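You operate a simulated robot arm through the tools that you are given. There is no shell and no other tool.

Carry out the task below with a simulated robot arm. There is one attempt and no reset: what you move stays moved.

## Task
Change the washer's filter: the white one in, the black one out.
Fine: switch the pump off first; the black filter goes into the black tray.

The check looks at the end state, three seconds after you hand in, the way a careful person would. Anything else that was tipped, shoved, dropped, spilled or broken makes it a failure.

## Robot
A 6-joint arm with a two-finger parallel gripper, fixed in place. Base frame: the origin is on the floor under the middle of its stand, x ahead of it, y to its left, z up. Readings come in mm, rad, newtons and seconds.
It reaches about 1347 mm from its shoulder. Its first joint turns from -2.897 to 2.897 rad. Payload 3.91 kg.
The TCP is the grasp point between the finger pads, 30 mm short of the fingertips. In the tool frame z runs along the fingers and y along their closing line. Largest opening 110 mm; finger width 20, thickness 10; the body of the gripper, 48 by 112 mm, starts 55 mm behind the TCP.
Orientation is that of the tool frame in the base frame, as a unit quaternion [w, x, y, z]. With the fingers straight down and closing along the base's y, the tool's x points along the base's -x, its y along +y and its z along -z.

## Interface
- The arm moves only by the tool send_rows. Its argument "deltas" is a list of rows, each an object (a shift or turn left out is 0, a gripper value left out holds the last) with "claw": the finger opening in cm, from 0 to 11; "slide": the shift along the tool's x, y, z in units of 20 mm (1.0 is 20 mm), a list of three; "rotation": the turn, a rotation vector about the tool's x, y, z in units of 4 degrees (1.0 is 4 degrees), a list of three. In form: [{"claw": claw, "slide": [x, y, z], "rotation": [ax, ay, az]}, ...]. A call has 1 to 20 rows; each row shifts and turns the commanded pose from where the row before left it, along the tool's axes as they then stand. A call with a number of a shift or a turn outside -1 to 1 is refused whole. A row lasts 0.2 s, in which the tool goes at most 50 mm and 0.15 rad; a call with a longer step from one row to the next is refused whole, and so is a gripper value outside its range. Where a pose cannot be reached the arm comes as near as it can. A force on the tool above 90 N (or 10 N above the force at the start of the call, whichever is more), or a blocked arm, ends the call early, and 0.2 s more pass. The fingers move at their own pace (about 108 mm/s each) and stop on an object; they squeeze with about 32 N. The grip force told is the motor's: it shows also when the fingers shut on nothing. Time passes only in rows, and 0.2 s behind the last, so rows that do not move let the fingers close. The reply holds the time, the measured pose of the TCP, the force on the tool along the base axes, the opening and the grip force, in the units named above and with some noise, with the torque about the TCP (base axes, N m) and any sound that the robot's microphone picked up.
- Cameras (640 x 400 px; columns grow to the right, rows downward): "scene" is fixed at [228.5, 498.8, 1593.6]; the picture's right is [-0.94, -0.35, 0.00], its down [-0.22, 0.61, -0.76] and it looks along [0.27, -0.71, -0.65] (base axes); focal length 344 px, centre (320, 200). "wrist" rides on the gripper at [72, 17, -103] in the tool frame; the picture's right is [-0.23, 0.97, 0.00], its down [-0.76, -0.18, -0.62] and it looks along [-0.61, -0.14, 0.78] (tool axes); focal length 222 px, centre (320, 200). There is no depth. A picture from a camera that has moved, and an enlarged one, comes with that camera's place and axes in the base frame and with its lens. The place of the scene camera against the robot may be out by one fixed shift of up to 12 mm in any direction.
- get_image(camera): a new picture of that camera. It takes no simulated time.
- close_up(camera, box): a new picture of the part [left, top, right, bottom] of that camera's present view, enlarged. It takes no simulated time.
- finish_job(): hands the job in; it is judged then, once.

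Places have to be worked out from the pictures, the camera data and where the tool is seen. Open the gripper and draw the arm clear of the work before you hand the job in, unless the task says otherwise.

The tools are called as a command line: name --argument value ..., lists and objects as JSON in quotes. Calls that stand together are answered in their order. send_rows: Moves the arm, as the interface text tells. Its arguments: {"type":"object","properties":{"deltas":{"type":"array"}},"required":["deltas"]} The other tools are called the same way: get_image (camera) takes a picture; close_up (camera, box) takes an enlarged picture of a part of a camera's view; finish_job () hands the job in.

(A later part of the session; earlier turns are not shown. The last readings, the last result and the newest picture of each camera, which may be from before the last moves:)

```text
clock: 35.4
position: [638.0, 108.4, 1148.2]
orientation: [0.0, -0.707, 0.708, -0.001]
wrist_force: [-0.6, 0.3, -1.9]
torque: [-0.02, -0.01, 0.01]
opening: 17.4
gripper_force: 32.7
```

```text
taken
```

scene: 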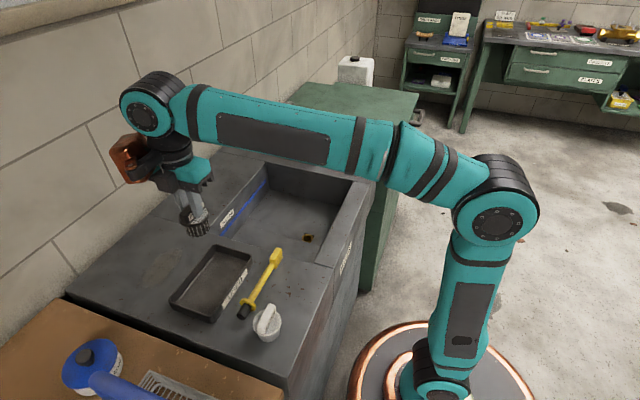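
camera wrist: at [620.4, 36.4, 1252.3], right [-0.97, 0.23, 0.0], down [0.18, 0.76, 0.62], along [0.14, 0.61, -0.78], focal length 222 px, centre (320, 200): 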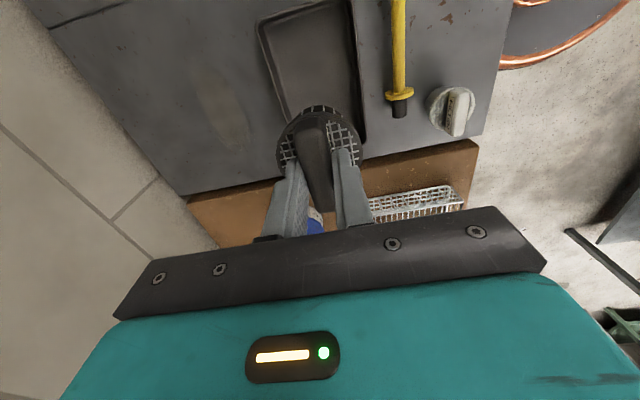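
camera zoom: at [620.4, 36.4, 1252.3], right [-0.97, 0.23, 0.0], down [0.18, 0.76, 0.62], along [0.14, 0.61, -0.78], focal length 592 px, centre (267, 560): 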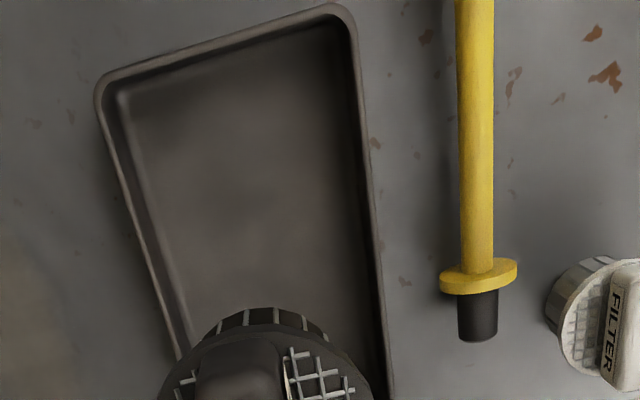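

The corner triangulates to (695, 21, 913) and the counter to z≈884, so the tray centre is about (639, 109) and its floor about z≈888. I'll lower to about z=1000, leaving the filter just above the tray.

send_rows --deltas '[{"slide": [0, 0, 1]}, {"slide": [0, 0, 1]}, {"slide": [0, 0, 1]}, {"slide": [0, 0, 1]}, {"slide": [0, 0, 1]}, {"slide": [0, 0, 1]}, {"slide": [0, 0, 0.8]}, {"slide": [0, 0, 0.5]}, {}]'

close_up --camera "scene" --box '[150, 200, 290, 340]'

get_image --camera "wrist"

```text
clock: 37.4
position: [638.7, 109.9, 1001.2]
orientation: [0.0, -0.707, 0.707, -0.001]
wrist_force: [0.2, 0.5, -1.4]
torque: [-0.01, 0.01, 0.01]
opening: 17.2
gripper_force: 32.2
```

```text
2.86 times, centred on (220, 270) of scene
camera zoom: at [228.5, 498.8, 1593.6], right [-0.94, -0.35, 0.0], down [-0.22, 0.61, -0.76], along [0.27, -0.71, -0.65], focal length 984 px, centre (606, 0)
```

zoom: 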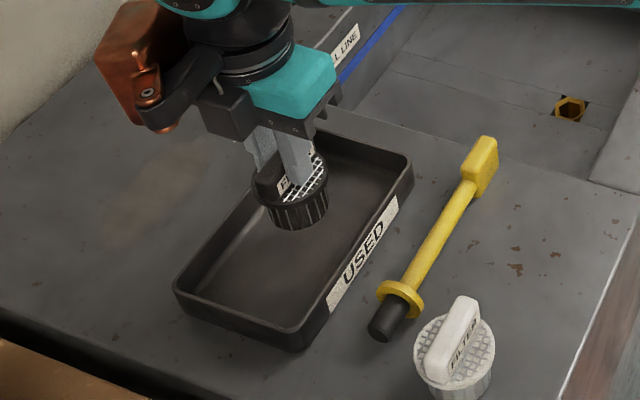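

```text
taken
camera wrist: at [619.6, 36.1, 1106.4], right [-0.97, 0.23, 0.0], down [0.18, 0.76, 0.62], along [0.14, 0.61, -0.78], focal length 222 px, centre (320, 200)
```

wrist: 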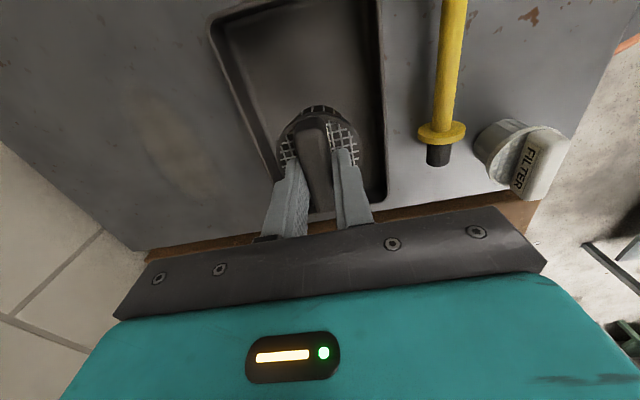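

The filter hangs centred over the tray. I'll lower 24 mm, then feel for the floor with small steps.

send_rows --deltas '[{"slide": [0, 0, 0.3]}, {"slide": [0, 0, 0.3]}, {"slide": [0, 0, 0.3]}, {"slide": [0, 0, 0.3]}, {}]'

close_up --camera "scene" --box '[170, 230, 260, 330]'

```text
clock: 38.6
position: [638.1, 108.5, 977.5]
orientation: [0.0, 0.707, -0.707, 0.002]
wrist_force: [-1.3, 0.4, -0.4]
torque: [-0.05, 0.0, 0.0]
opening: 17.3
gripper_force: 31.9
```

```text
4.00 times, centred on (215, 280) of scene
camera zoom: at [228.5, 498.8, 1593.6], right [-0.94, -0.35, 0.0], down [-0.22, 0.61, -0.76], along [0.27, -0.71, -0.65], focal length 1377 px, centre (740, -120)
```

zoom: 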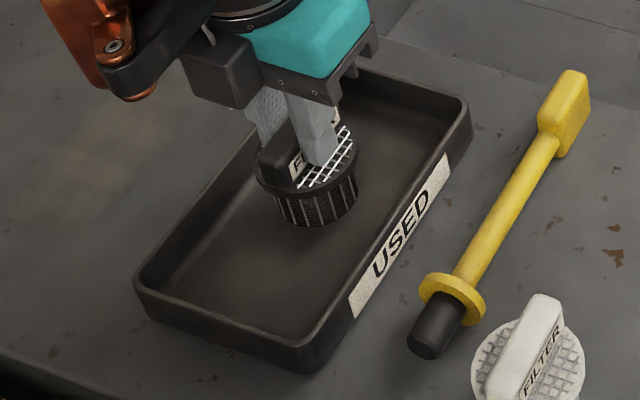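

No contact yet. I'll lower in 2 mm steps and watch the vertical force.

send_rows --deltas '[{"slide": [0, 0, 0.1]}, {"slide": [0, 0, 0.1]}, {"slide": [0, 0, 0.1]}, {}]'

close_up --camera "scene" --box '[170, 230, 260, 330]'

```text
clock: 39.6
position: [639.0, 108.9, 972.8]
orientation: [-0.001, -0.707, 0.707, -0.001]
wrist_force: [0.1, -0.7, -1.3]
torque: [0.04, -0.01, 0.01]
opening: 17.1
gripper_force: 32.0
```

```text
4.00 times, centred on (215, 280) of scene
camera zoom: at [228.5, 498.8, 1593.6], right [-0.94, -0.35, 0.0], down [-0.22, 0.61, -0.76], along [0.27, -0.71, -0.65], focal length 1377 px, centre (740, -120)
```

zoom: 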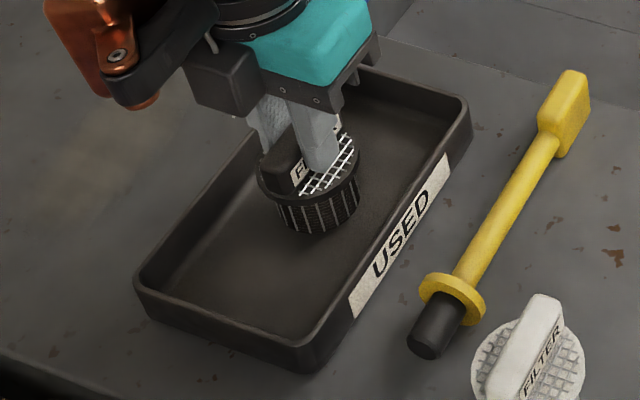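

Still hanging free at z≈972. I'll continue down in 2 mm steps.

send_rows --deltas '[{"slide": [0, 0, 0.1]}, {"slide": [0, 0, 0.1]}, {}]'

send_rows --deltas '[{"slide": [0, 0, 0.1]}, {}]'

```text
clock: 40.4
position: [638.3, 110.2, 968.5]
orientation: [0.0, -0.707, 0.707, -0.001]
wrist_force: [-0.1, -0.6, -1.7]
torque: [-0.01, 0.02, 0.03]
opening: 17.1
gripper_force: 31.9
```

```text
clock: 41.0
position: [637.5, 109.3, 966.6]
orientation: [0.0, -0.706, 0.708, -0.001]
wrist_force: [1.3, 1.0, -1.9]
torque: [-0.02, 0.03, 0.0]
opening: 17.3
gripper_force: 31.9
```

close_up --camera "scene" --box '[180, 240, 250, 310]'

```text
5.71 times, centred on (215, 275) of scene
camera zoom: at [228.5, 498.8, 1593.6], right [-0.94, -0.35, 0.0], down [-0.22, 0.61, -0.76], along [0.27, -0.71, -0.65], focal length 1968 px, centre (920, -229)
```

zoom: 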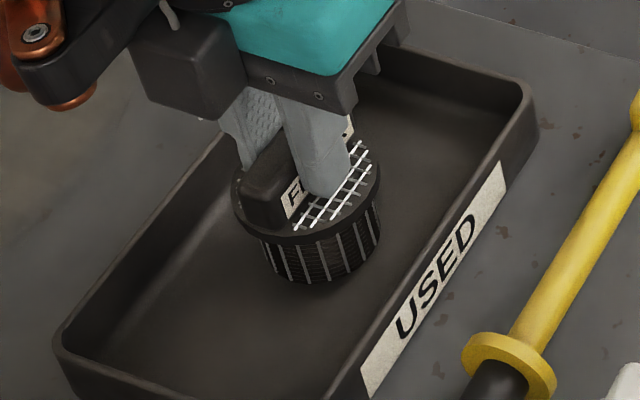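

The filter's bottom looks close to the floor; I'll continue with single 2 mm steps until the force changes.

send_rows --deltas '[{"slide": [0, 0, 0.1]}, {}]'

send_rows --deltas '[{"slide": [0, 0, 0.1]}, {}]'

send_rows --deltas '[{"slide": [0, 0, 0.1]}, {}]'

```text
clock: 41.6
position: [638.0, 108.0, 965.6]
orientation: [0.0, -0.707, 0.707, -0.002]
wrist_force: [-0.9, -0.4, -1.2]
torque: [0.0, -0.01, 0.01]
opening: 17.3
gripper_force: 31.8
```

```text
clock: 42.2
position: [638.2, 108.6, 961.7]
orientation: [0.0, -0.707, 0.707, -0.001]
wrist_force: [-0.4, 0.2, -2.2]
torque: [0.02, -0.01, 0.0]
opening: 17.4
gripper_force: 31.6
```

```text
clock: 42.8
position: [638.4, 107.4, 961.3]
orientation: [0.001, -0.707, 0.707, 0.0]
wrist_force: [-0.6, 0.0, 7.7]
torque: [0.02, 0.06, -0.01]
opening: 17.5
gripper_force: 32.4
```

Contact: the force rose by about 9 N at TCP z≈961, so the filter stands on the tray floor. I'll ease off slightly and open the fingers to 45 mm.

send_rows --deltas '[{"slide": [0, 0, -0.04]}, {"claw": 3}, {"claw": 4.5}, {"claw": 4.5}, {"claw": 4.5}]'

close_up --camera "scene" --box '[170, 230, 260, 330]'

```text
clock: 44.0
position: [638.2, 108.1, 962.2]
orientation: [-0.001, -0.707, 0.707, -0.002]
wrist_force: [0.3, 0.2, -0.2]
torque: [0.0, 0.02, 0.02]
opening: 44.9
gripper_force: 0.1
```

```text
4.00 times, centred on (215, 280) of scene
camera zoom: at [228.5, 498.8, 1593.6], right [-0.94, -0.35, 0.0], down [-0.22, 0.61, -0.76], along [0.27, -0.71, -0.65], focal length 1377 px, centre (740, -120)
```

zoom: 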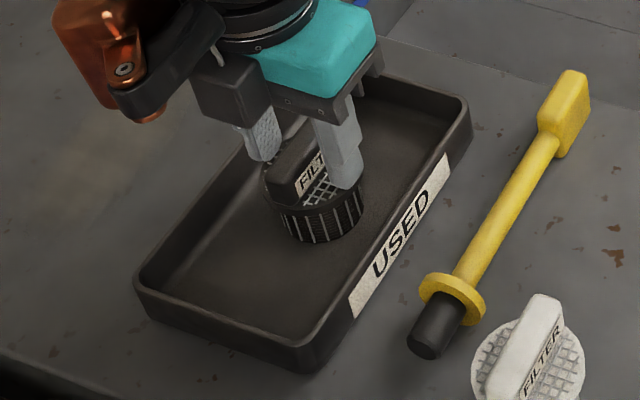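

The black filter stands upright in the tray, released. I'll rise straight up to about z=1100 and then view the white filter.

send_rows --deltas '[{"slide": [0, 0, -0.3]}, {"slide": [0, 0, -0.5]}, {"slide": [0, 0, -0.8]}, {"slide": [0, 0, -1]}, {"slide": [0, 0, -1]}, {"slide": [0, 0, -1]}, {"slide": [0, 0, -1]}, {"slide": [0, 0, -1]}, {"slide": [0, 0, -0.4]}, {"claw": 6}]'

get_image --camera "wrist"

close_up --camera "scene" --box '[170, 230, 290, 340]'

```text
clock: 46.2
position: [638.4, 109.9, 1100.2]
orientation: [0.0, 0.707, -0.707, 0.001]
wrist_force: [-0.6, 0.5, -0.7]
torque: [0.01, 0.01, 0.02]
opening: 59.8
gripper_force: 0.1
```

```text
taken
camera wrist: at [620.7, 36.9, 1205.2], right [-0.97, 0.23, 0.0], down [0.18, 0.76, 0.62], along [0.14, 0.61, -0.78], focal length 222 px, centre (320, 200)
```

wrist: 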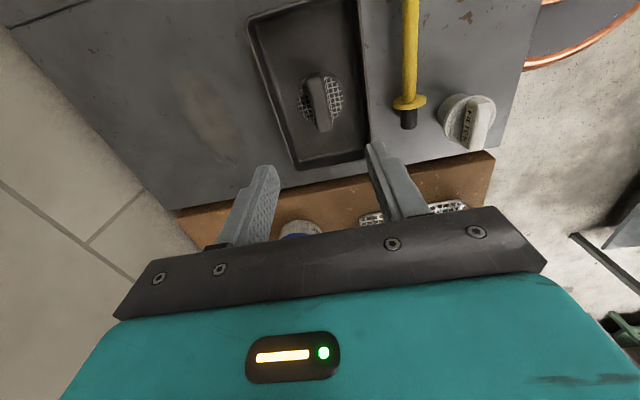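

```text
3.64 times, centred on (230, 285) of scene
camera zoom: at [228.5, 498.8, 1593.6], right [-0.94, -0.35, 0.0], down [-0.22, 0.61, -0.76], along [0.27, -0.71, -0.65], focal length 1252 px, centre (647, -109)
```

zoom: 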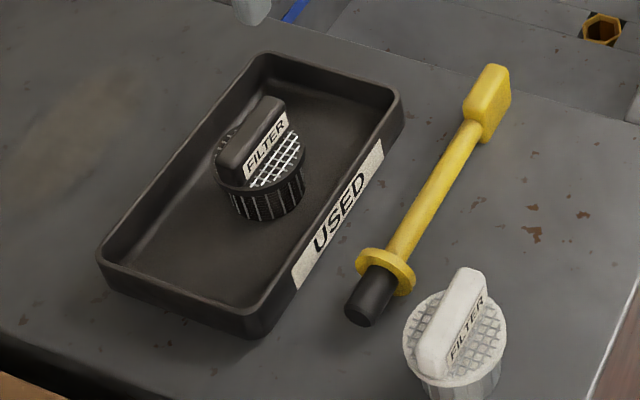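

Black filter is upright in the tray. Now I'll enlarge the white filter in the wrist view to fix its bar.

close_up --camera "wrist" --box '[420, 70, 520, 170]'

close_up --camera "wrist" --box '[270, 50, 370, 150]'

close_up --camera "scene" --box '[235, 290, 300, 350]'

```text
4.00 times, centred on (470, 120) of wrist
camera zoom: at [620.7, 36.9, 1205.2], right [-0.97, 0.23, 0.0], down [0.18, 0.76, 0.62], along [0.14, 0.61, -0.78], focal length 888 px, centre (-280, 520)
```

zoom: 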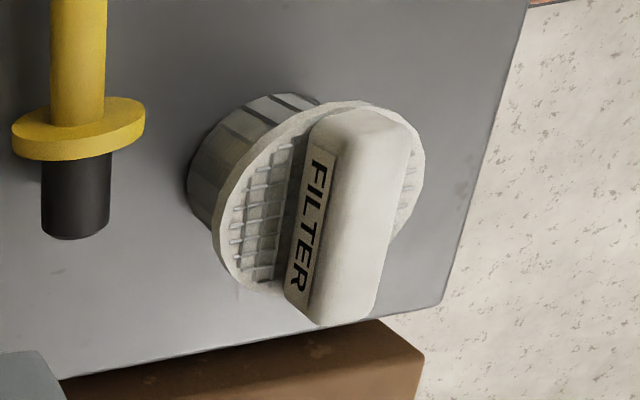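

```text
4.00 times, centred on (320, 100) of wrist
camera zoom: at [620.7, 36.9, 1205.2], right [-0.97, 0.23, 0.0], down [0.18, 0.76, 0.62], along [0.14, 0.61, -0.78], focal length 888 px, centre (320, 600)
```

zoom: 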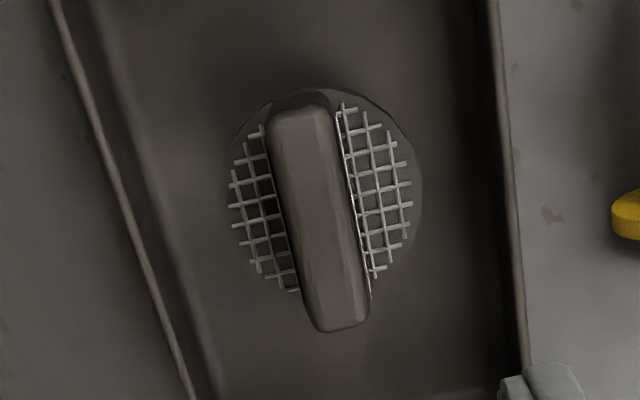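

```text
6.67 times, centred on (268, 320) of scene
camera zoom: at [228.5, 498.8, 1593.6], right [-0.94, -0.35, 0.0], down [-0.22, 0.61, -0.76], along [0.27, -0.71, -0.65], focal length 2296 px, centre (670, -600)
```

zoom: 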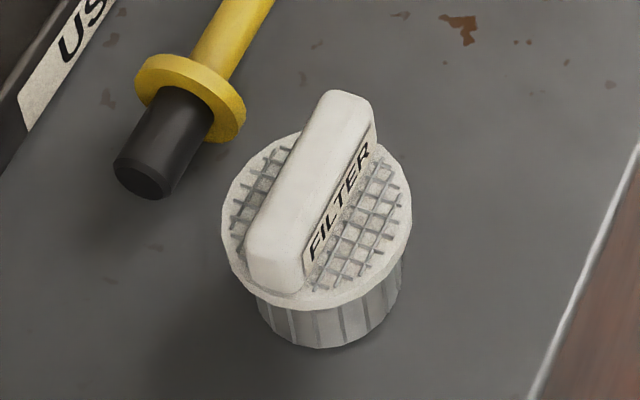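

White filter's bar comes out around (460, 172), top z≈948, in both views. I'll move above it at z≈1100 and refine from there.

send_rows --deltas '[{"slide": [-0.344, 0.99, 0]}, {"slide": [-0.344, 0.99, 0]}, {"slide": [-0.344, 0.99, 0]}, {"slide": [-0.344, 0.99, 0]}, {"slide": [-0.344, 0.99, 0]}, {"slide": [-0.344, 0.99, 0]}, {"slide": [-0.344, 0.99, 0]}, {"slide": [-0.344, 0.99, 0]}, {"slide": [-0.2, 0.6, 0]}, {"slide": [-0.15, 0.4, 0]}, {}]'

get_image --camera "wrist"

close_up --camera "wrist" --box '[270, 50, 370, 150]'

```text
clock: 48.6
position: [459.2, 171.8, 1101.1]
orientation: [0.001, 0.707, -0.707, 0.001]
wrist_force: [0.1, -0.3, -0.9]
torque: [0.0, -0.02, -0.04]
opening: 60.0
gripper_force: 0.2
```

```text
taken
camera wrist: at [440.6, 98.8, 1205.3], right [-0.97, 0.23, 0.0], down [0.18, 0.76, 0.62], along [0.14, 0.61, -0.78], focal length 222 px, centre (320, 200)
```

wrist: 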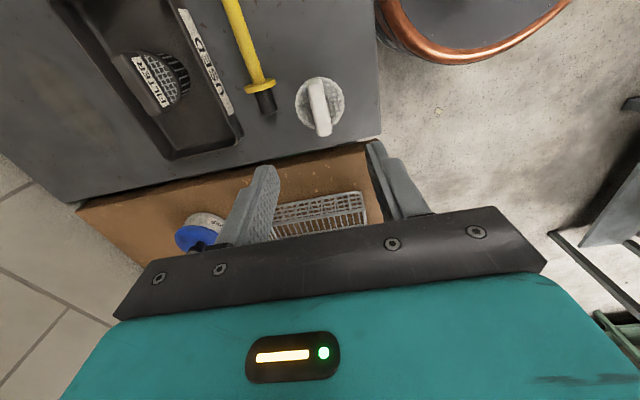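

```text
4.00 times, centred on (320, 100) of wrist
camera zoom: at [440.6, 98.8, 1205.3], right [-0.97, 0.23, 0.0], down [0.18, 0.76, 0.62], along [0.14, 0.61, -0.78], focal length 888 px, centre (320, 600)
```

zoom: 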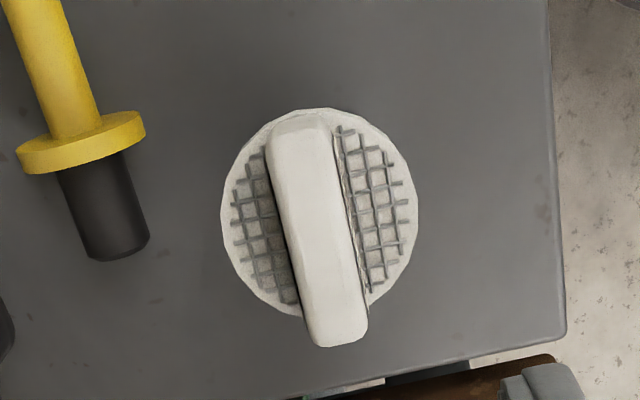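

By comparing with the black filter seen from identical geometry, I place the white bar's centre at about (460.4, 175), top z≈947. I'll lower to z≈985 (tips just above the bar) and check alignment.

send_rows --deltas '[{"slide": [-0.16, -0.06, 0]}, {"slide": [0, 0, 0.9]}, {"slide": [0, 0, 0.9]}, {"slide": [0, 0, 0.9]}, {"slide": [0, 0, 0.9]}, {"slide": [0, 0, 0.9]}, {"slide": [0, 0, 0.8]}, {"slide": [0, 0, 0.5]}, {}]'

get_image --camera "wrist"

close_up --camera "scene" --box '[220, 260, 320, 350]'

```text
clock: 50.6
position: [461.4, 174.3, 983.6]
orientation: [0.0, 0.707, -0.707, 0.001]
wrist_force: [0.4, 0.9, -0.9]
torque: [0.02, 0.02, 0.0]
opening: 60.0
gripper_force: 0.1
```

```text
taken
camera wrist: at [443.6, 101.9, 1088.9], right [-0.97, 0.23, 0.0], down [0.18, 0.76, 0.62], along [0.14, 0.61, -0.78], focal length 222 px, centre (320, 200)
```

wrist: 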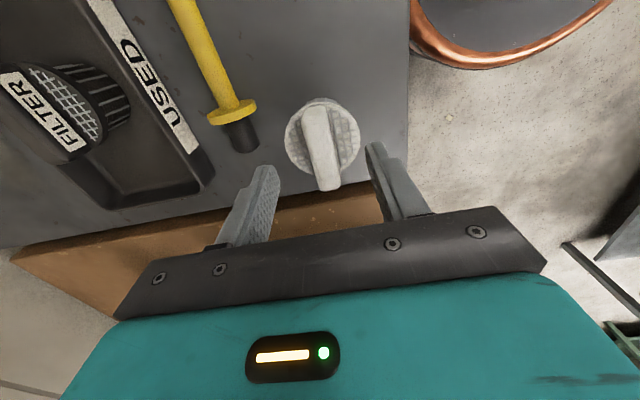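

```text
4.44 times, centred on (270, 305) of scene
camera zoom: at [228.5, 498.8, 1593.6], right [-0.94, -0.35, 0.0], down [-0.22, 0.61, -0.76], along [0.27, -0.71, -0.65], focal length 1530 px, centre (542, -267)
```

zoom: 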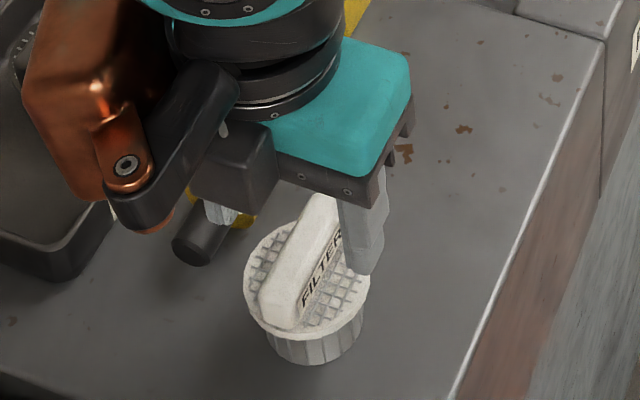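

Alignment looks right, with the bar perhaps 1.5 mm toward -x of the tool centre. I'll nudge that way, lower to z≈959 so the tips straddle the bar, and check.

send_rows --deltas '[{"slide": [0, 0.06, 0]}, {"slide": [0, 0, 0.3]}, {"slide": [0, 0, 0.3]}, {"slide": [0, 0, 0.3]}, {"slide": [0, 0, 0.3]}, {}]'

close_up --camera "wrist" --box '[220, 80, 420, 230]'

close_up --camera "scene" --box '[230, 280, 310, 350]'

```text
clock: 52.0
position: [459.3, 174.2, 960.3]
orientation: [-0.001, 0.707, -0.707, 0.002]
wrist_force: [0.3, 0.3, 0.1]
torque: [0.04, 0.0, -0.01]
opening: 60.1
gripper_force: 0.1
```

```text
2.67 times, centred on (320, 155) of wrist
camera zoom: at [441.9, 101.8, 1065.3], right [-0.97, 0.23, 0.0], down [0.18, 0.76, 0.62], along [0.14, 0.61, -0.78], focal length 592 px, centre (320, 320)
```

zoom: 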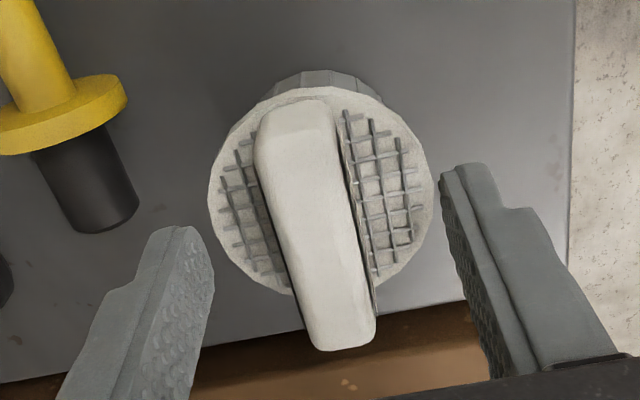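

```text
5.71 times, centred on (270, 315) of scene
camera zoom: at [228.5, 498.8, 1593.6], right [-0.94, -0.35, 0.0], down [-0.22, 0.61, -0.76], along [0.27, -0.71, -0.65], focal length 1968 px, centre (606, -457)
```

zoom: 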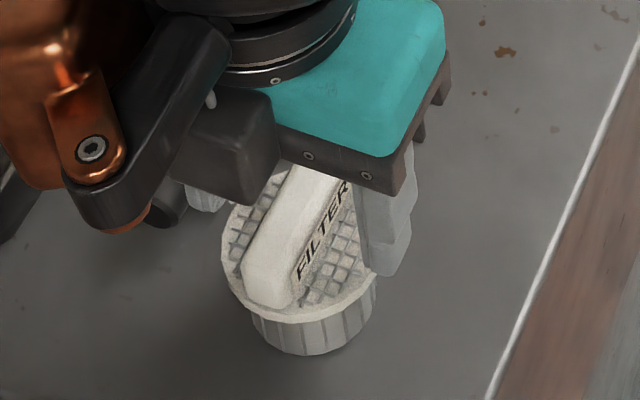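

The bar is still ~2.5 mm toward -x of the finger midpoint compared with how the black one sat; y matches. I'll nudge 2.5 mm toward -x and close the fingers.

send_rows --deltas '[{"slide": [0, 0.125, 0]}, {}, {"claw": 2.5}, {"claw": 0}, {"claw": 0}, {"claw": 0}]'

get_image --camera "wrist"

close_up --camera "wrist" --box '[260, 80, 380, 230]'

close_up --camera "scene" --box '[230, 280, 310, 350]'

```text
clock: 53.4
position: [458.5, 173.9, 960.7]
orientation: [0.0, 0.707, -0.707, 0.001]
wrist_force: [0.0, -0.2, 0.6]
torque: [0.0, 0.07, 0.0]
opening: 17.5
gripper_force: 32.2
```

```text
taken
camera wrist: at [439.7, 101.8, 1065.3], right [-0.97, 0.23, 0.0], down [0.18, 0.76, 0.62], along [0.14, 0.61, -0.78], focal length 222 px, centre (320, 200)
```

wrist: 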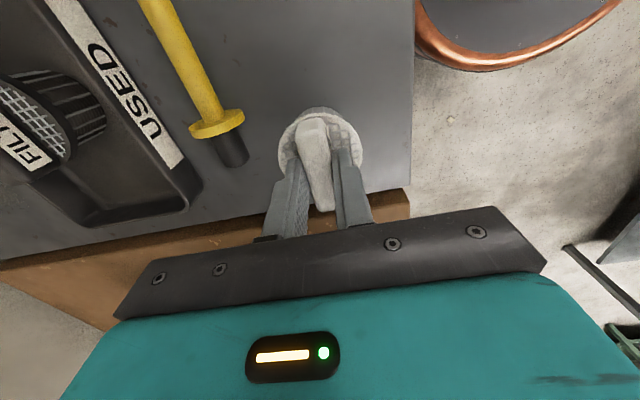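

```text
2.67 times, centred on (320, 155) of wrist
camera zoom: at [439.7, 101.8, 1065.3], right [-0.97, 0.23, 0.0], down [0.18, 0.76, 0.62], along [0.14, 0.61, -0.78], focal length 592 px, centre (320, 320)
```

zoom: 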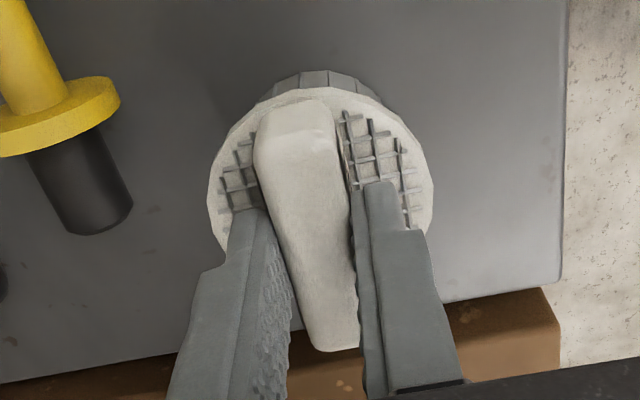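

```text
5.71 times, centred on (270, 315) of scene
camera zoom: at [228.5, 498.8, 1593.6], right [-0.94, -0.35, 0.0], down [-0.22, 0.61, -0.76], along [0.27, -0.71, -0.65], focal length 1968 px, centre (606, -457)
```

zoom: 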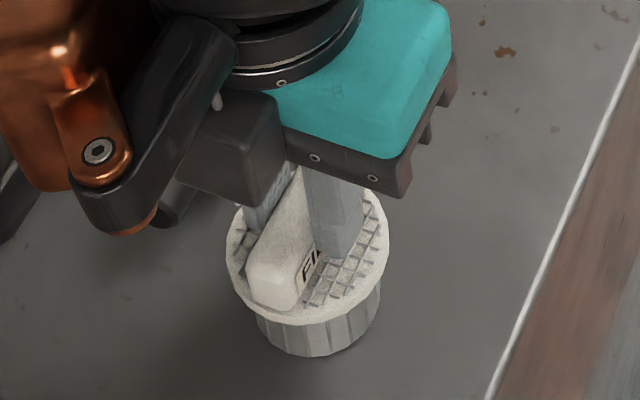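

Gripped at 17.5 mm, and the filter sits in the fingers just like the black one did (disc and pleat edges within a pixel). I'll lift it straight up to z≈1150.

send_rows --deltas '[{"slide": [0, 0, -0.2]}, {"slide": [0, 0, -0.4]}, {"slide": [0, 0, -0.8]}, {"slide": [0, 0, -1]}, {"slide": [0, 0, -1]}, {"slide": [0, 0, -1]}, {"slide": [0, 0, -1]}, {"slide": [0, 0, -1]}, {"slide": [0, 0, -1]}, {"slide": [0, 0, -1]}, {"slide": [0, 0, -0.7]}, {"slide": [0, 0, -0.4]}, {}]'

get_image --camera "wrist"

get_image --camera "scene"

close_up --camera "wrist" --box '[260, 80, 380, 230]'

```text
clock: 56.2
position: [457.6, 174.4, 1151.9]
orientation: [0.0, -0.707, 0.707, -0.002]
wrist_force: [-0.9, -0.1, -1.0]
torque: [-0.03, 0.0, 0.0]
opening: 17.4
gripper_force: 31.7
```

```text
taken
camera wrist: at [439.5, 102.4, 1255.5], right [-0.97, 0.23, 0.0], down [0.18, 0.76, 0.62], along [0.14, 0.61, -0.78], focal length 222 px, centre (320, 200)
```

wrist: 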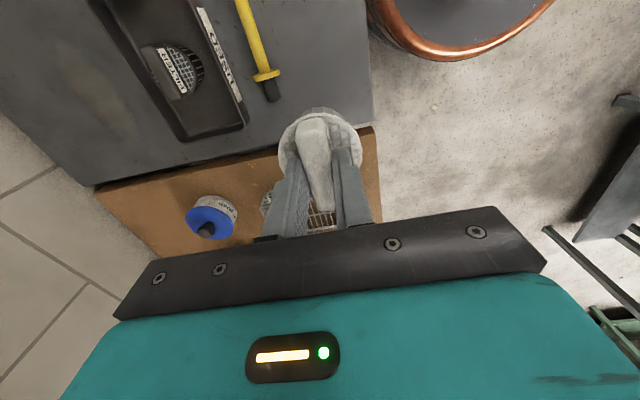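

```text
taken
```

scene: 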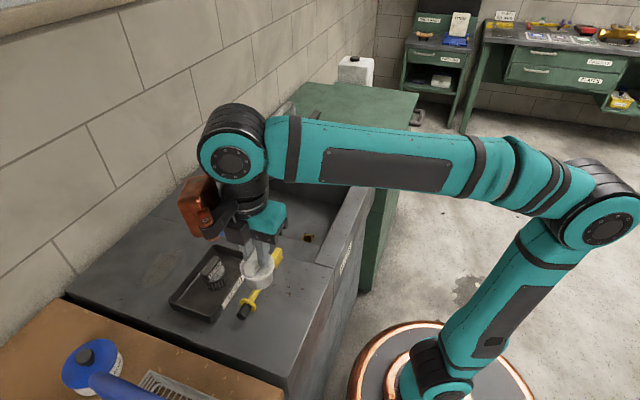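

```text
2.67 times, centred on (320, 155) of wrist
camera zoom: at [439.5, 102.4, 1255.5], right [-0.97, 0.23, 0.0], down [0.18, 0.76, 0.62], along [0.14, 0.61, -0.78], focal length 592 px, centre (320, 320)
```

zoom: 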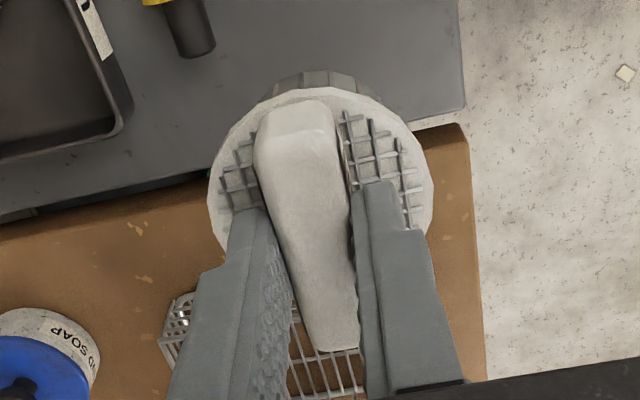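

The white filter is secure. I'll retrace the safe path at z≈1150 back along x≈480-520 past the tap.

send_rows --deltas '[{"slide": [0.5, -0.1, 0]}, {"slide": [0.98, -0.13, 0]}, {"slide": [0.98, -0.13, 0]}, {"slide": [0.98, -0.13, 0]}, {"slide": [0.98, -0.13, 0]}, {"slide": [0.98, -0.13, 0]}, {"slide": [0.98, -0.13, 0]}, {"slide": [0.98, -0.13, 0]}, {"slide": [0.98, -0.13, 0]}, {"slide": [0.98, -0.13, 0]}, {"slide": [0.98, -0.13, 0]}, {"slide": [0.98, -0.13, 0]}, {"slide": [0.98, -0.13, 0]}, {"slide": [0.98, -0.13, 0]}, {"slide": [0.98, -0.13, 0]}, {"slide": [0.98, -0.13, 0]}, {"slide": [0.98, -0.13, 0]}, {"slide": [0.98, -0.13, 0]}, {"slide": [0.98, -0.13, 0]}, {"slide": [0.98, -0.13, 0]}]'

send_rows --deltas '[{"slide": [0.98, -0.13, 0]}, {"slide": [0.98, -0.13, 0]}, {"slide": [0.98, -0.13, 0]}, {"slide": [0.98, -0.13, 0]}, {"slide": [0.98, 0, 0]}, {"slide": [0.98, 0, 0]}, {"slide": [0.98, 0, 0]}, {"slide": [0.98, 0, 0]}, {"slide": [0.98, 0, 0]}, {"slide": [0.98, 0, 0]}, {"slide": [0.98, 0, 0]}, {"slide": [0.98, 0, 0]}]'

get_image --camera "scene"

```text
clock: 60.4
position: [508.3, -207.2, 1152.3]
orientation: [0.0, 0.707, -0.707, 0.0]
wrist_force: [0.5, 0.1, -1.0]
torque: [-0.02, -0.03, -0.04]
opening: 17.2
gripper_force: 31.9
```

```text
clock: 63.0
position: [518.6, -443.6, 1149.9]
orientation: [0.0, 0.707, -0.707, 0.001]
wrist_force: [0.1, 1.3, -0.4]
torque: [0.01, -0.03, 0.01]
opening: 17.4
gripper_force: 31.9
```

```text
taken
```

scene: 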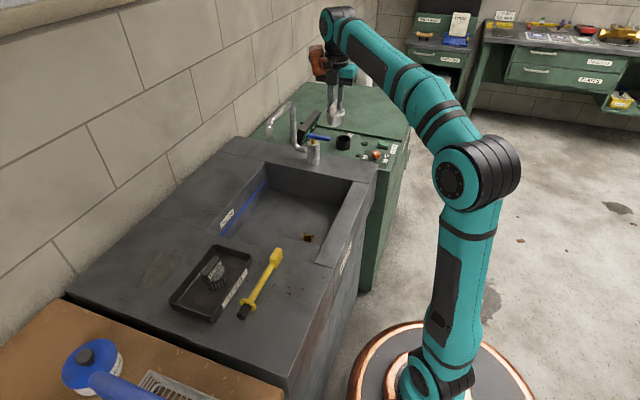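

Past the tap's lever at good height. I'll go on to above the socket at (563, -709).

send_rows --deltas '[{"slide": [0.95, 0, 0]}, {"slide": [0.95, 0, 0]}, {"slide": [0.95, 0, 0]}, {"slide": [0.95, 0, 0]}, {"slide": [0.95, 0, 0]}, {"slide": [0.95, 0, 0]}, {"slide": [0.95, -0.3, 0]}, {"slide": [0.95, -0.3, 0]}, {"slide": [0.95, -0.3, 0]}, {"slide": [0.95, -0.3, 0]}, {"slide": [0.95, -0.3, 0]}, {"slide": [0.95, -0.3, 0]}, {"slide": [0.95, -0.3, 0]}, {"slide": [0.6, -0.1, 0]}, {"slide": [0.3, 0, 0]}, {}]'

send_rows --deltas '[{}]'

send_rows --deltas '[{}]'

get_image --camera "wrist"

close_up --camera "wrist" --box '[280, 40, 360, 110]'

```text
clock: 66.4
position: [563.3, -708.1, 1152.0]
orientation: [-0.001, 0.707, -0.707, 0.001]
wrist_force: [-0.4, 0.5, -0.9]
torque: [-0.02, 0.02, 0.02]
opening: 17.3
gripper_force: 31.9
```

```text
clock: 66.8
position: [564.0, -709.3, 1152.4]
orientation: [0.001, -0.707, 0.708, -0.001]
wrist_force: [0.1, -0.5, -0.2]
torque: [-0.02, -0.02, -0.01]
opening: 17.5
gripper_force: 31.6
```

```text
clock: 67.2
position: [562.4, -708.3, 1152.2]
orientation: [-0.001, 0.707, -0.707, 0.001]
wrist_force: [-0.5, 0.1, -2.1]
torque: [-0.01, 0.02, 0.0]
opening: 17.5
gripper_force: 32.4
```

```text
taken
camera wrist: at [544.8, -781.2, 1256.6], right [-0.97, 0.23, 0.0], down [0.18, 0.76, 0.62], along [0.14, 0.61, -0.78], focal length 222 px, centre (320, 200)
```

wrist: 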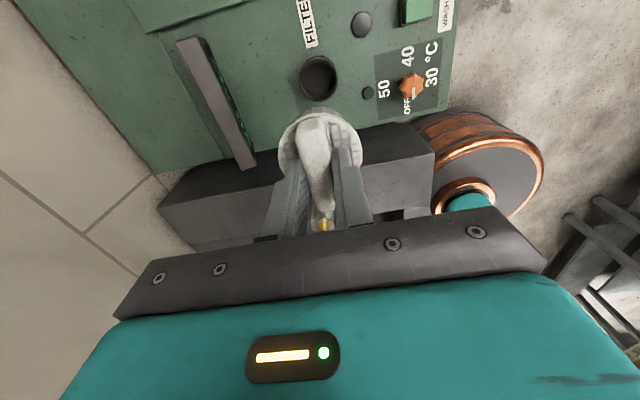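

```text
5.71 times, centred on (320, 75) of wrist
camera zoom: at [544.8, -781.2, 1256.6], right [-0.97, 0.23, 0.0], down [0.18, 0.76, 0.62], along [0.14, 0.61, -0.78], focal length 1269 px, centre (320, 914)
```

zoom: 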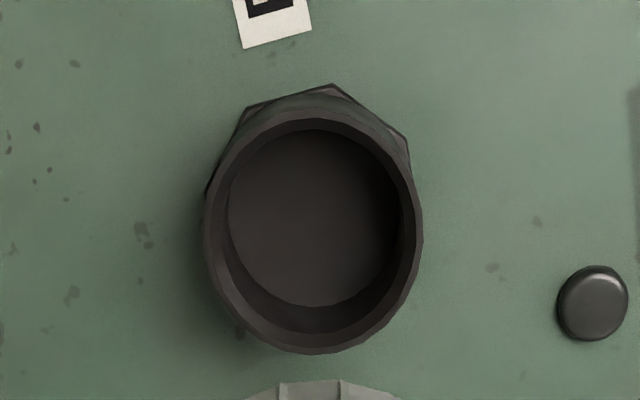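

The hole's rim now appears ~1 mm off in x versus when the black filter was lifted, and the white's pleats sit ~1 mm toward +y. I'll correct by +1 mm x, -1 mm y and lower to z≈960, still above the rim.

send_rows --deltas '[{"slide": [0.05, -0.05, 0]}, {"slide": [0, 0, 0.9]}, {"slide": [0, 0, 1]}, {"slide": [0, 0, 1]}, {"slide": [0, 0, 1]}, {"slide": [0, 0, 1]}, {"slide": [0, 0, 1]}, {"slide": [0, 0, 1]}, {"slide": [0, 0, 1]}, {"slide": [0, 0, 0.8]}, {"slide": [0, 0, 0.5]}, {}]'

close_up --camera "scene" --box '[310, 90, 390, 160]'

close_up --camera "wrist" --box '[240, 60, 400, 200]'

```text
clock: 69.8
position: [564.6, -710.3, 968.1]
orientation: [0.0, -0.707, 0.707, 0.0]
wrist_force: [0.3, 0.1, -0.7]
torque: [0.01, -0.02, -0.01]
opening: 17.3
gripper_force: 32.2
```

```text
5.71 times, centred on (350, 125) of scene
camera zoom: at [228.5, 498.8, 1593.6], right [-0.94, -0.35, 0.0], down [-0.22, 0.61, -0.76], along [0.27, -0.71, -0.65], focal length 1968 px, centre (149, 629)
```

zoom: 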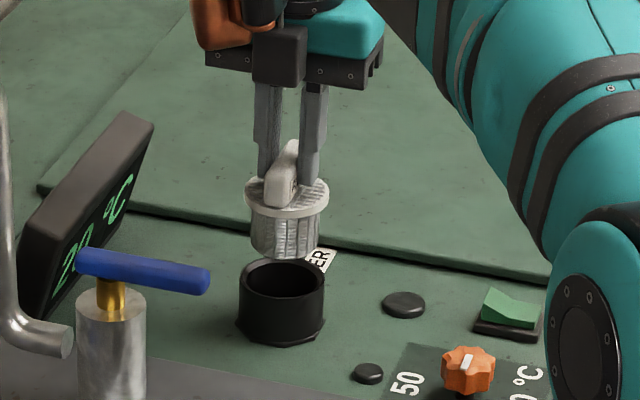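

```text
2.86 times, centred on (320, 130) of wrist
camera zoom: at [546.4, -782.3, 1072.0], right [-0.97, 0.23, 0.0], down [0.18, 0.76, 0.62], along [0.14, 0.61, -0.78], focal length 635 px, centre (320, 400)
```

zoom: 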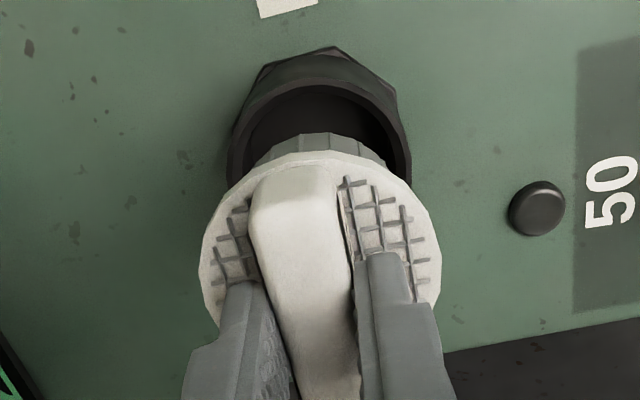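

In the scene view the white pleats line up with the socket after accounting for perspective. I'll lower to just above the rim (z≈944) and look again.

send_rows --deltas '[{"slide": [0, 0, 0.4]}, {"slide": [0, 0, 0.4]}, {"slide": [0, 0, 0.3]}, {}]'

close_up --camera "scene" --box '[320, 105, 370, 155]'

close_up --camera "wrist" --box '[240, 60, 400, 200]'

```text
clock: 70.8
position: [565.4, -708.3, 945.3]
orientation: [0.0, 0.707, -0.707, 0.001]
wrist_force: [-0.2, 0.1, -0.7]
torque: [0.01, -0.03, 0.03]
opening: 17.3
gripper_force: 32.3
```

```text
8.00 times, centred on (345, 130) of scene
camera zoom: at [228.5, 498.8, 1593.6], right [-0.94, -0.35, 0.0], down [-0.22, 0.61, -0.76], along [0.27, -0.71, -0.65], focal length 2755 px, centre (120, 760)
```

zoom: 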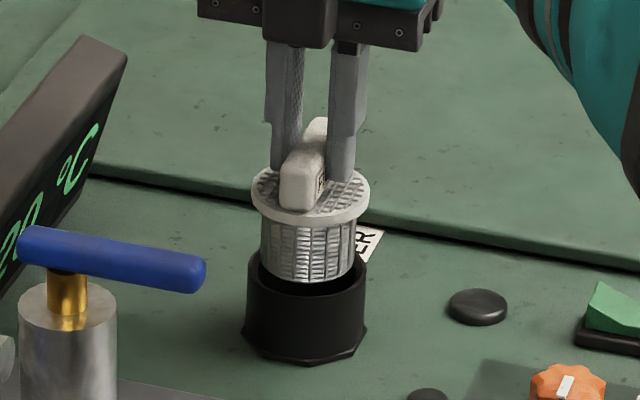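

```text
2.86 times, centred on (320, 130) of wrist
camera zoom: at [546.6, -781.7, 1049.2], right [-0.97, 0.23, 0.0], down [0.18, 0.76, 0.62], along [0.14, 0.61, -0.78], focal length 635 px, centre (320, 400)
```

zoom: 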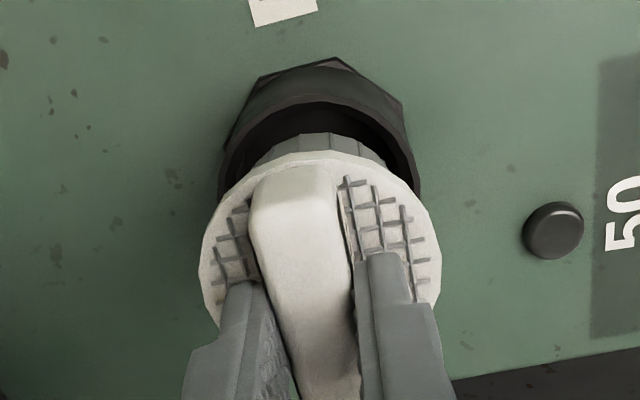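

The pleats are at about rim level and centred sideways. I'll lower in 3 mm steps, checking for contact forces.

send_rows --deltas '[{"slide": [0, 0, 0.15]}, {"slide": [0, 0, 0.15]}, {}]'

send_rows --deltas '[{"slide": [0, 0, 0.15]}, {}]'

close_up --camera "scene" --box '[320, 105, 370, 155]'

close_up --camera "wrist" --box '[240, 60, 400, 200]'

```text
clock: 71.6
position: [563.4, -707.6, 940.0]
orientation: [0.0, -0.707, 0.707, 0.0]
wrist_force: [-0.4, 0.0, -2.1]
torque: [0.0, -0.02, -0.01]
opening: 17.2
gripper_force: 32.1
```

```text
clock: 72.2
position: [563.9, -708.8, 936.4]
orientation: [0.0, 0.707, -0.707, 0.0]
wrist_force: [0.7, -0.3, -1.3]
torque: [0.0, 0.03, 0.0]
opening: 17.2
gripper_force: 31.6
```

```text
8.00 times, centred on (345, 130) of scene
camera zoom: at [228.5, 498.8, 1593.6], right [-0.94, -0.35, 0.0], down [-0.22, 0.61, -0.76], along [0.27, -0.71, -0.65], focal length 2755 px, centre (120, 760)
```

zoom: 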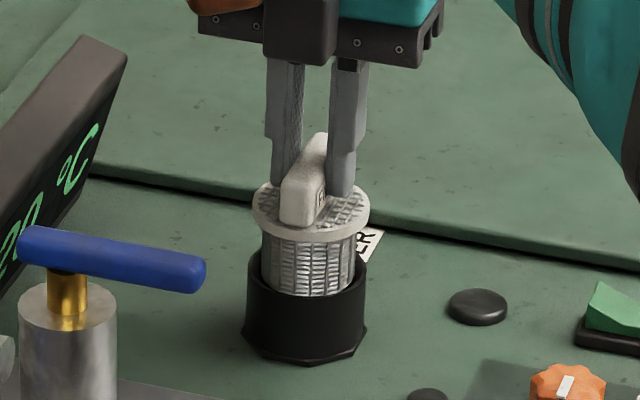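

```text
2.86 times, centred on (320, 130) of wrist
camera zoom: at [545.9, -781.3, 1040.9], right [-0.97, 0.23, 0.0], down [0.18, 0.76, 0.62], along [0.14, 0.61, -0.78], focal length 635 px, centre (320, 400)
```

zoom: 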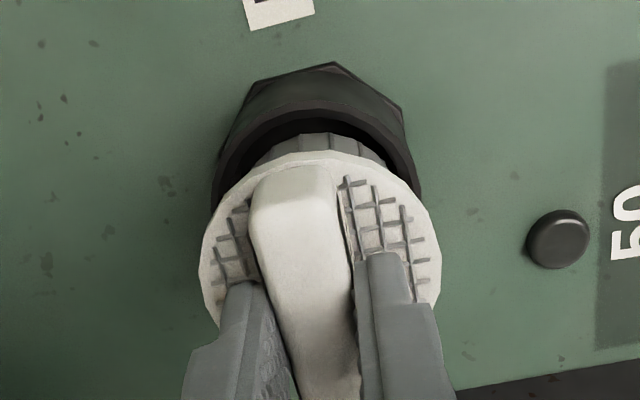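

No contact forces, and the pleats are entering the collar. I'll continue down in 3 mm steps.

send_rows --deltas '[{"slide": [0, 0, 0.15]}, {"slide": [0, 0, 0.15]}, {}]'

close_up --camera "scene" --box '[320, 105, 370, 155]'

close_up --camera "wrist" --box '[240, 60, 400, 200]'

```text
clock: 73.0
position: [563.3, -709.1, 930.3]
orientation: [0.001, -0.707, 0.707, -0.001]
wrist_force: [0.0, 0.5, -0.6]
torque: [0.0, 0.01, 0.01]
opening: 17.2
gripper_force: 32.5
```

```text
8.00 times, centred on (345, 130) of scene
camera zoom: at [228.5, 498.8, 1593.6], right [-0.94, -0.35, 0.0], down [-0.22, 0.61, -0.76], along [0.27, -0.71, -0.65], focal length 2755 px, centre (120, 760)
```

zoom: 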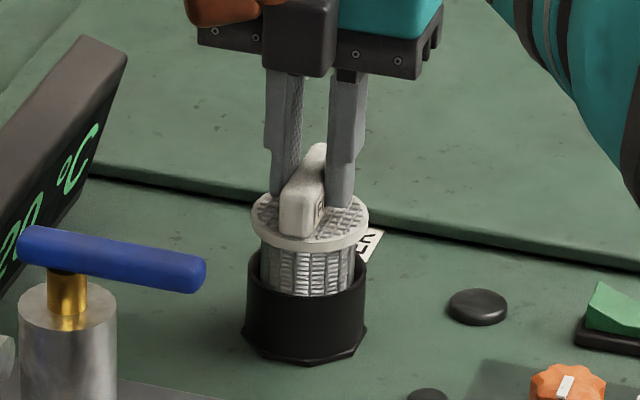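

```text
2.86 times, centred on (320, 130) of wrist
camera zoom: at [546.3, -781.8, 1034.7], right [-0.97, 0.23, 0.0], down [0.18, 0.76, 0.62], along [0.14, 0.61, -0.78], focal length 635 px, centre (320, 400)
```

zoom: 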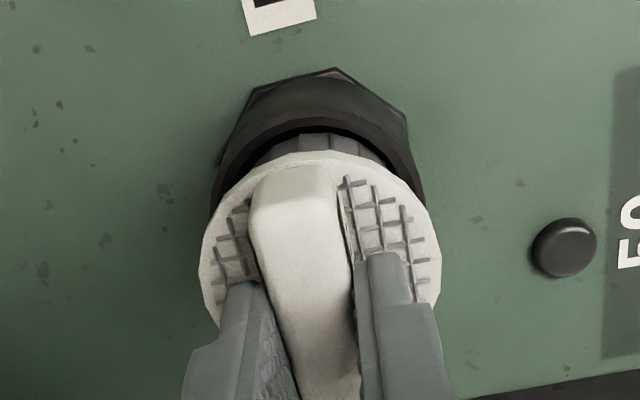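

It's sliding into the collar freely (the pleat edge is now hidden by the rim). I'll lower another 18 mm in small steps.

send_rows --deltas '[{"slide": [0, 0, 0.15]}, {"slide": [0, 0, 0.15]}, {"slide": [0, 0, 0.15]}, {"slide": [0, 0, 0.15]}, {}]'

send_rows --deltas '[{"slide": [0, 0, 0.15]}, {"slide": [0, 0, 0.15]}, {}]'

close_up --camera "scene" --box '[320, 105, 370, 155]'

```text
clock: 74.2
position: [563.5, -709.4, 918.5]
orientation: [0.0, -0.707, 0.707, -0.001]
wrist_force: [0.2, -0.8, -1.4]
torque: [0.0, 0.03, 0.0]
opening: 17.2
gripper_force: 31.5
```

```text
clock: 75.0
position: [563.9, -709.4, 911.5]
orientation: [-0.001, 0.707, -0.707, 0.001]
wrist_force: [0.0, -0.4, -1.7]
torque: [-0.01, -0.01, 0.01]
opening: 17.2
gripper_force: 31.5
```

```text
8.00 times, centred on (345, 130) of scene
camera zoom: at [228.5, 498.8, 1593.6], right [-0.94, -0.35, 0.0], down [-0.22, 0.61, -0.76], along [0.27, -0.71, -0.65], focal length 2755 px, centre (120, 760)
```

zoom: 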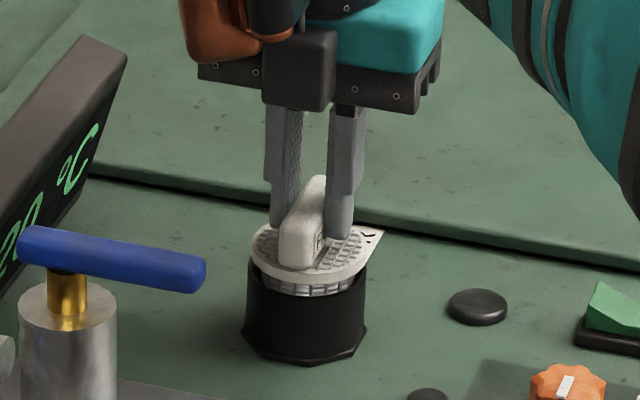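

About 8-10 mm remain. I'll keep lowering gently until the cap seats on the collar.

send_rows --deltas '[{"slide": [0, 0, 0.1]}, {"slide": [0, 0, 0.1]}, {"slide": [0, 0, 0.1]}, {}]'

send_rows --deltas '[{"slide": [0, 0, 0.1]}, {}]'

send_rows --deltas '[{"slide": [0, 0, 0.05]}, {}]'

close_up --camera "scene" --box '[320, 105, 370, 155]'

```text
clock: 76.0
position: [563.2, -710.4, 906.1]
orientation: [0.001, -0.707, 0.707, 0.0]
wrist_force: [0.7, 0.5, -1.4]
torque: [-0.03, 0.01, 0.01]
opening: 17.2
gripper_force: 32.0
```

```text
clock: 76.6
position: [563.8, -709.4, 904.6]
orientation: [0.001, -0.707, 0.707, 0.0]
wrist_force: [-0.9, 0.1, 0.8]
torque: [0.0, 0.0, 0.01]
opening: 17.4
gripper_force: 32.3
```

```text
clock: 77.2
position: [564.0, -709.6, 904.0]
orientation: [0.0, -0.707, 0.707, -0.001]
wrist_force: [0.5, 2.0, 5.9]
torque: [0.13, 0.02, 0.01]
opening: 17.2
gripper_force: 31.9
```

```text
8.00 times, centred on (345, 130) of scene
camera zoom: at [228.5, 498.8, 1593.6], right [-0.94, -0.35, 0.0], down [-0.22, 0.61, -0.76], along [0.27, -0.71, -0.65], focal length 2755 px, centre (120, 760)
```

zoom: 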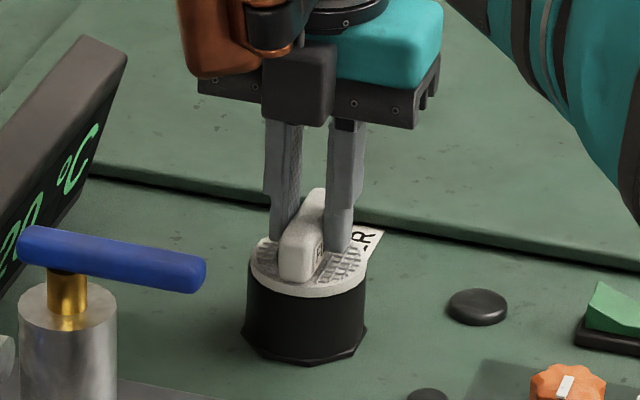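

The cap has met the collar (about +7 N at z≈904) and looks flush. I'll press a touch more to confirm a firm seat.

send_rows --deltas '[{"slide": [0, 0, 0.06]}, {}]'

close_up --camera "scene" --box '[325, 120, 365, 155]'

close_up --camera "wrist" --box '[240, 60, 400, 200]'

```text
clock: 77.8
position: [564.2, -709.0, 905.1]
orientation: [0.0, -0.707, 0.707, -0.003]
wrist_force: [3.3, -0.8, 21.9]
torque: [0.13, -0.08, -0.02]
opening: 17.2
gripper_force: 32.0
```

```text
11.43 times, centred on (345, 138) of scene
camera zoom: at [228.5, 498.8, 1593.6], right [-0.94, -0.35, 0.0], down [-0.22, 0.61, -0.76], along [0.27, -0.71, -0.65], focal length 3935 px, centre (34, 914)
```

zoom: 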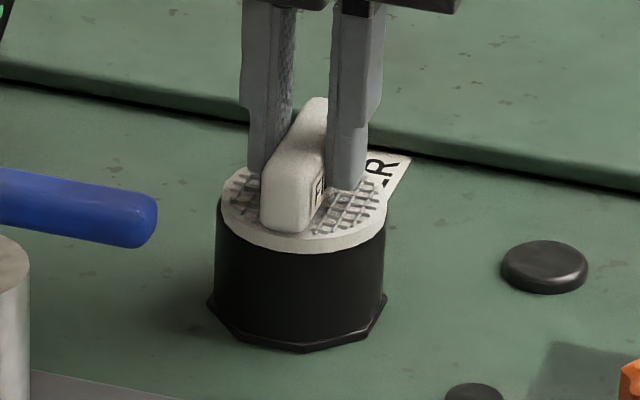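

```text
2.86 times, centred on (320, 130) of wrist
camera zoom: at [545.4, -781.6, 1009.0], right [-0.97, 0.23, 0.0], down [0.18, 0.76, 0.62], along [0.14, 0.6, -0.78], focal length 635 px, centre (320, 400)
```

zoom: 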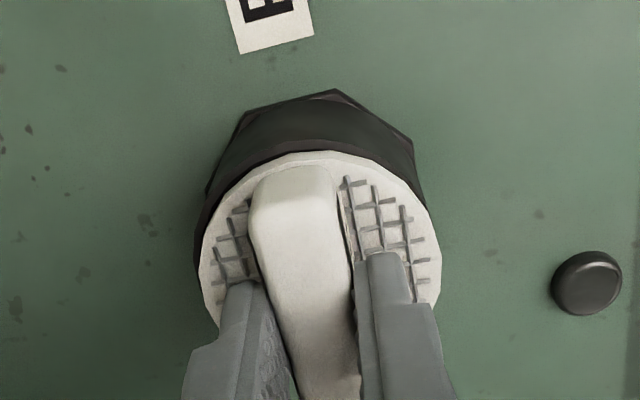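

It's on a hard stop and the bar stands where the black one's did, so the filter is seated. I'll ease off and open the fingers.

send_rows --deltas '[{"slide": [0, 0, -0.06]}, {}, {"claw": 3}, {"claw": 5}, {"claw": 5}, {"claw": 5}]'

close_up --camera "scene" --box '[320, 105, 370, 155]'

```text
clock: 79.2
position: [564.2, -709.0, 904.0]
orientation: [0.0, -0.707, 0.707, -0.001]
wrist_force: [0.0, -0.4, 1.0]
torque: [0.0, -0.02, -0.02]
opening: 50.0
gripper_force: 0.0
```

```text
8.00 times, centred on (345, 130) of scene
camera zoom: at [228.5, 498.8, 1593.6], right [-0.94, -0.35, 0.0], down [-0.22, 0.61, -0.76], along [0.27, -0.71, -0.65], focal length 2755 px, centre (120, 760)
```

zoom: 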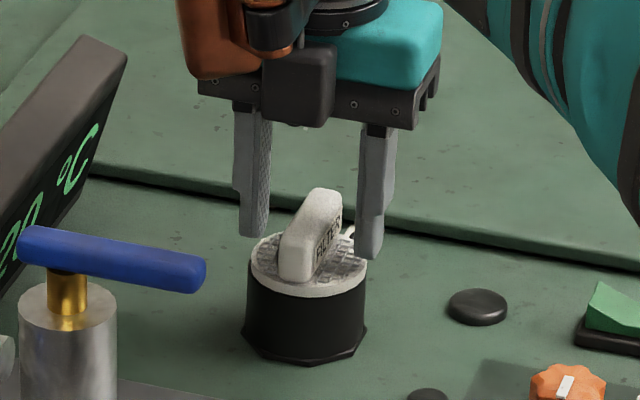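

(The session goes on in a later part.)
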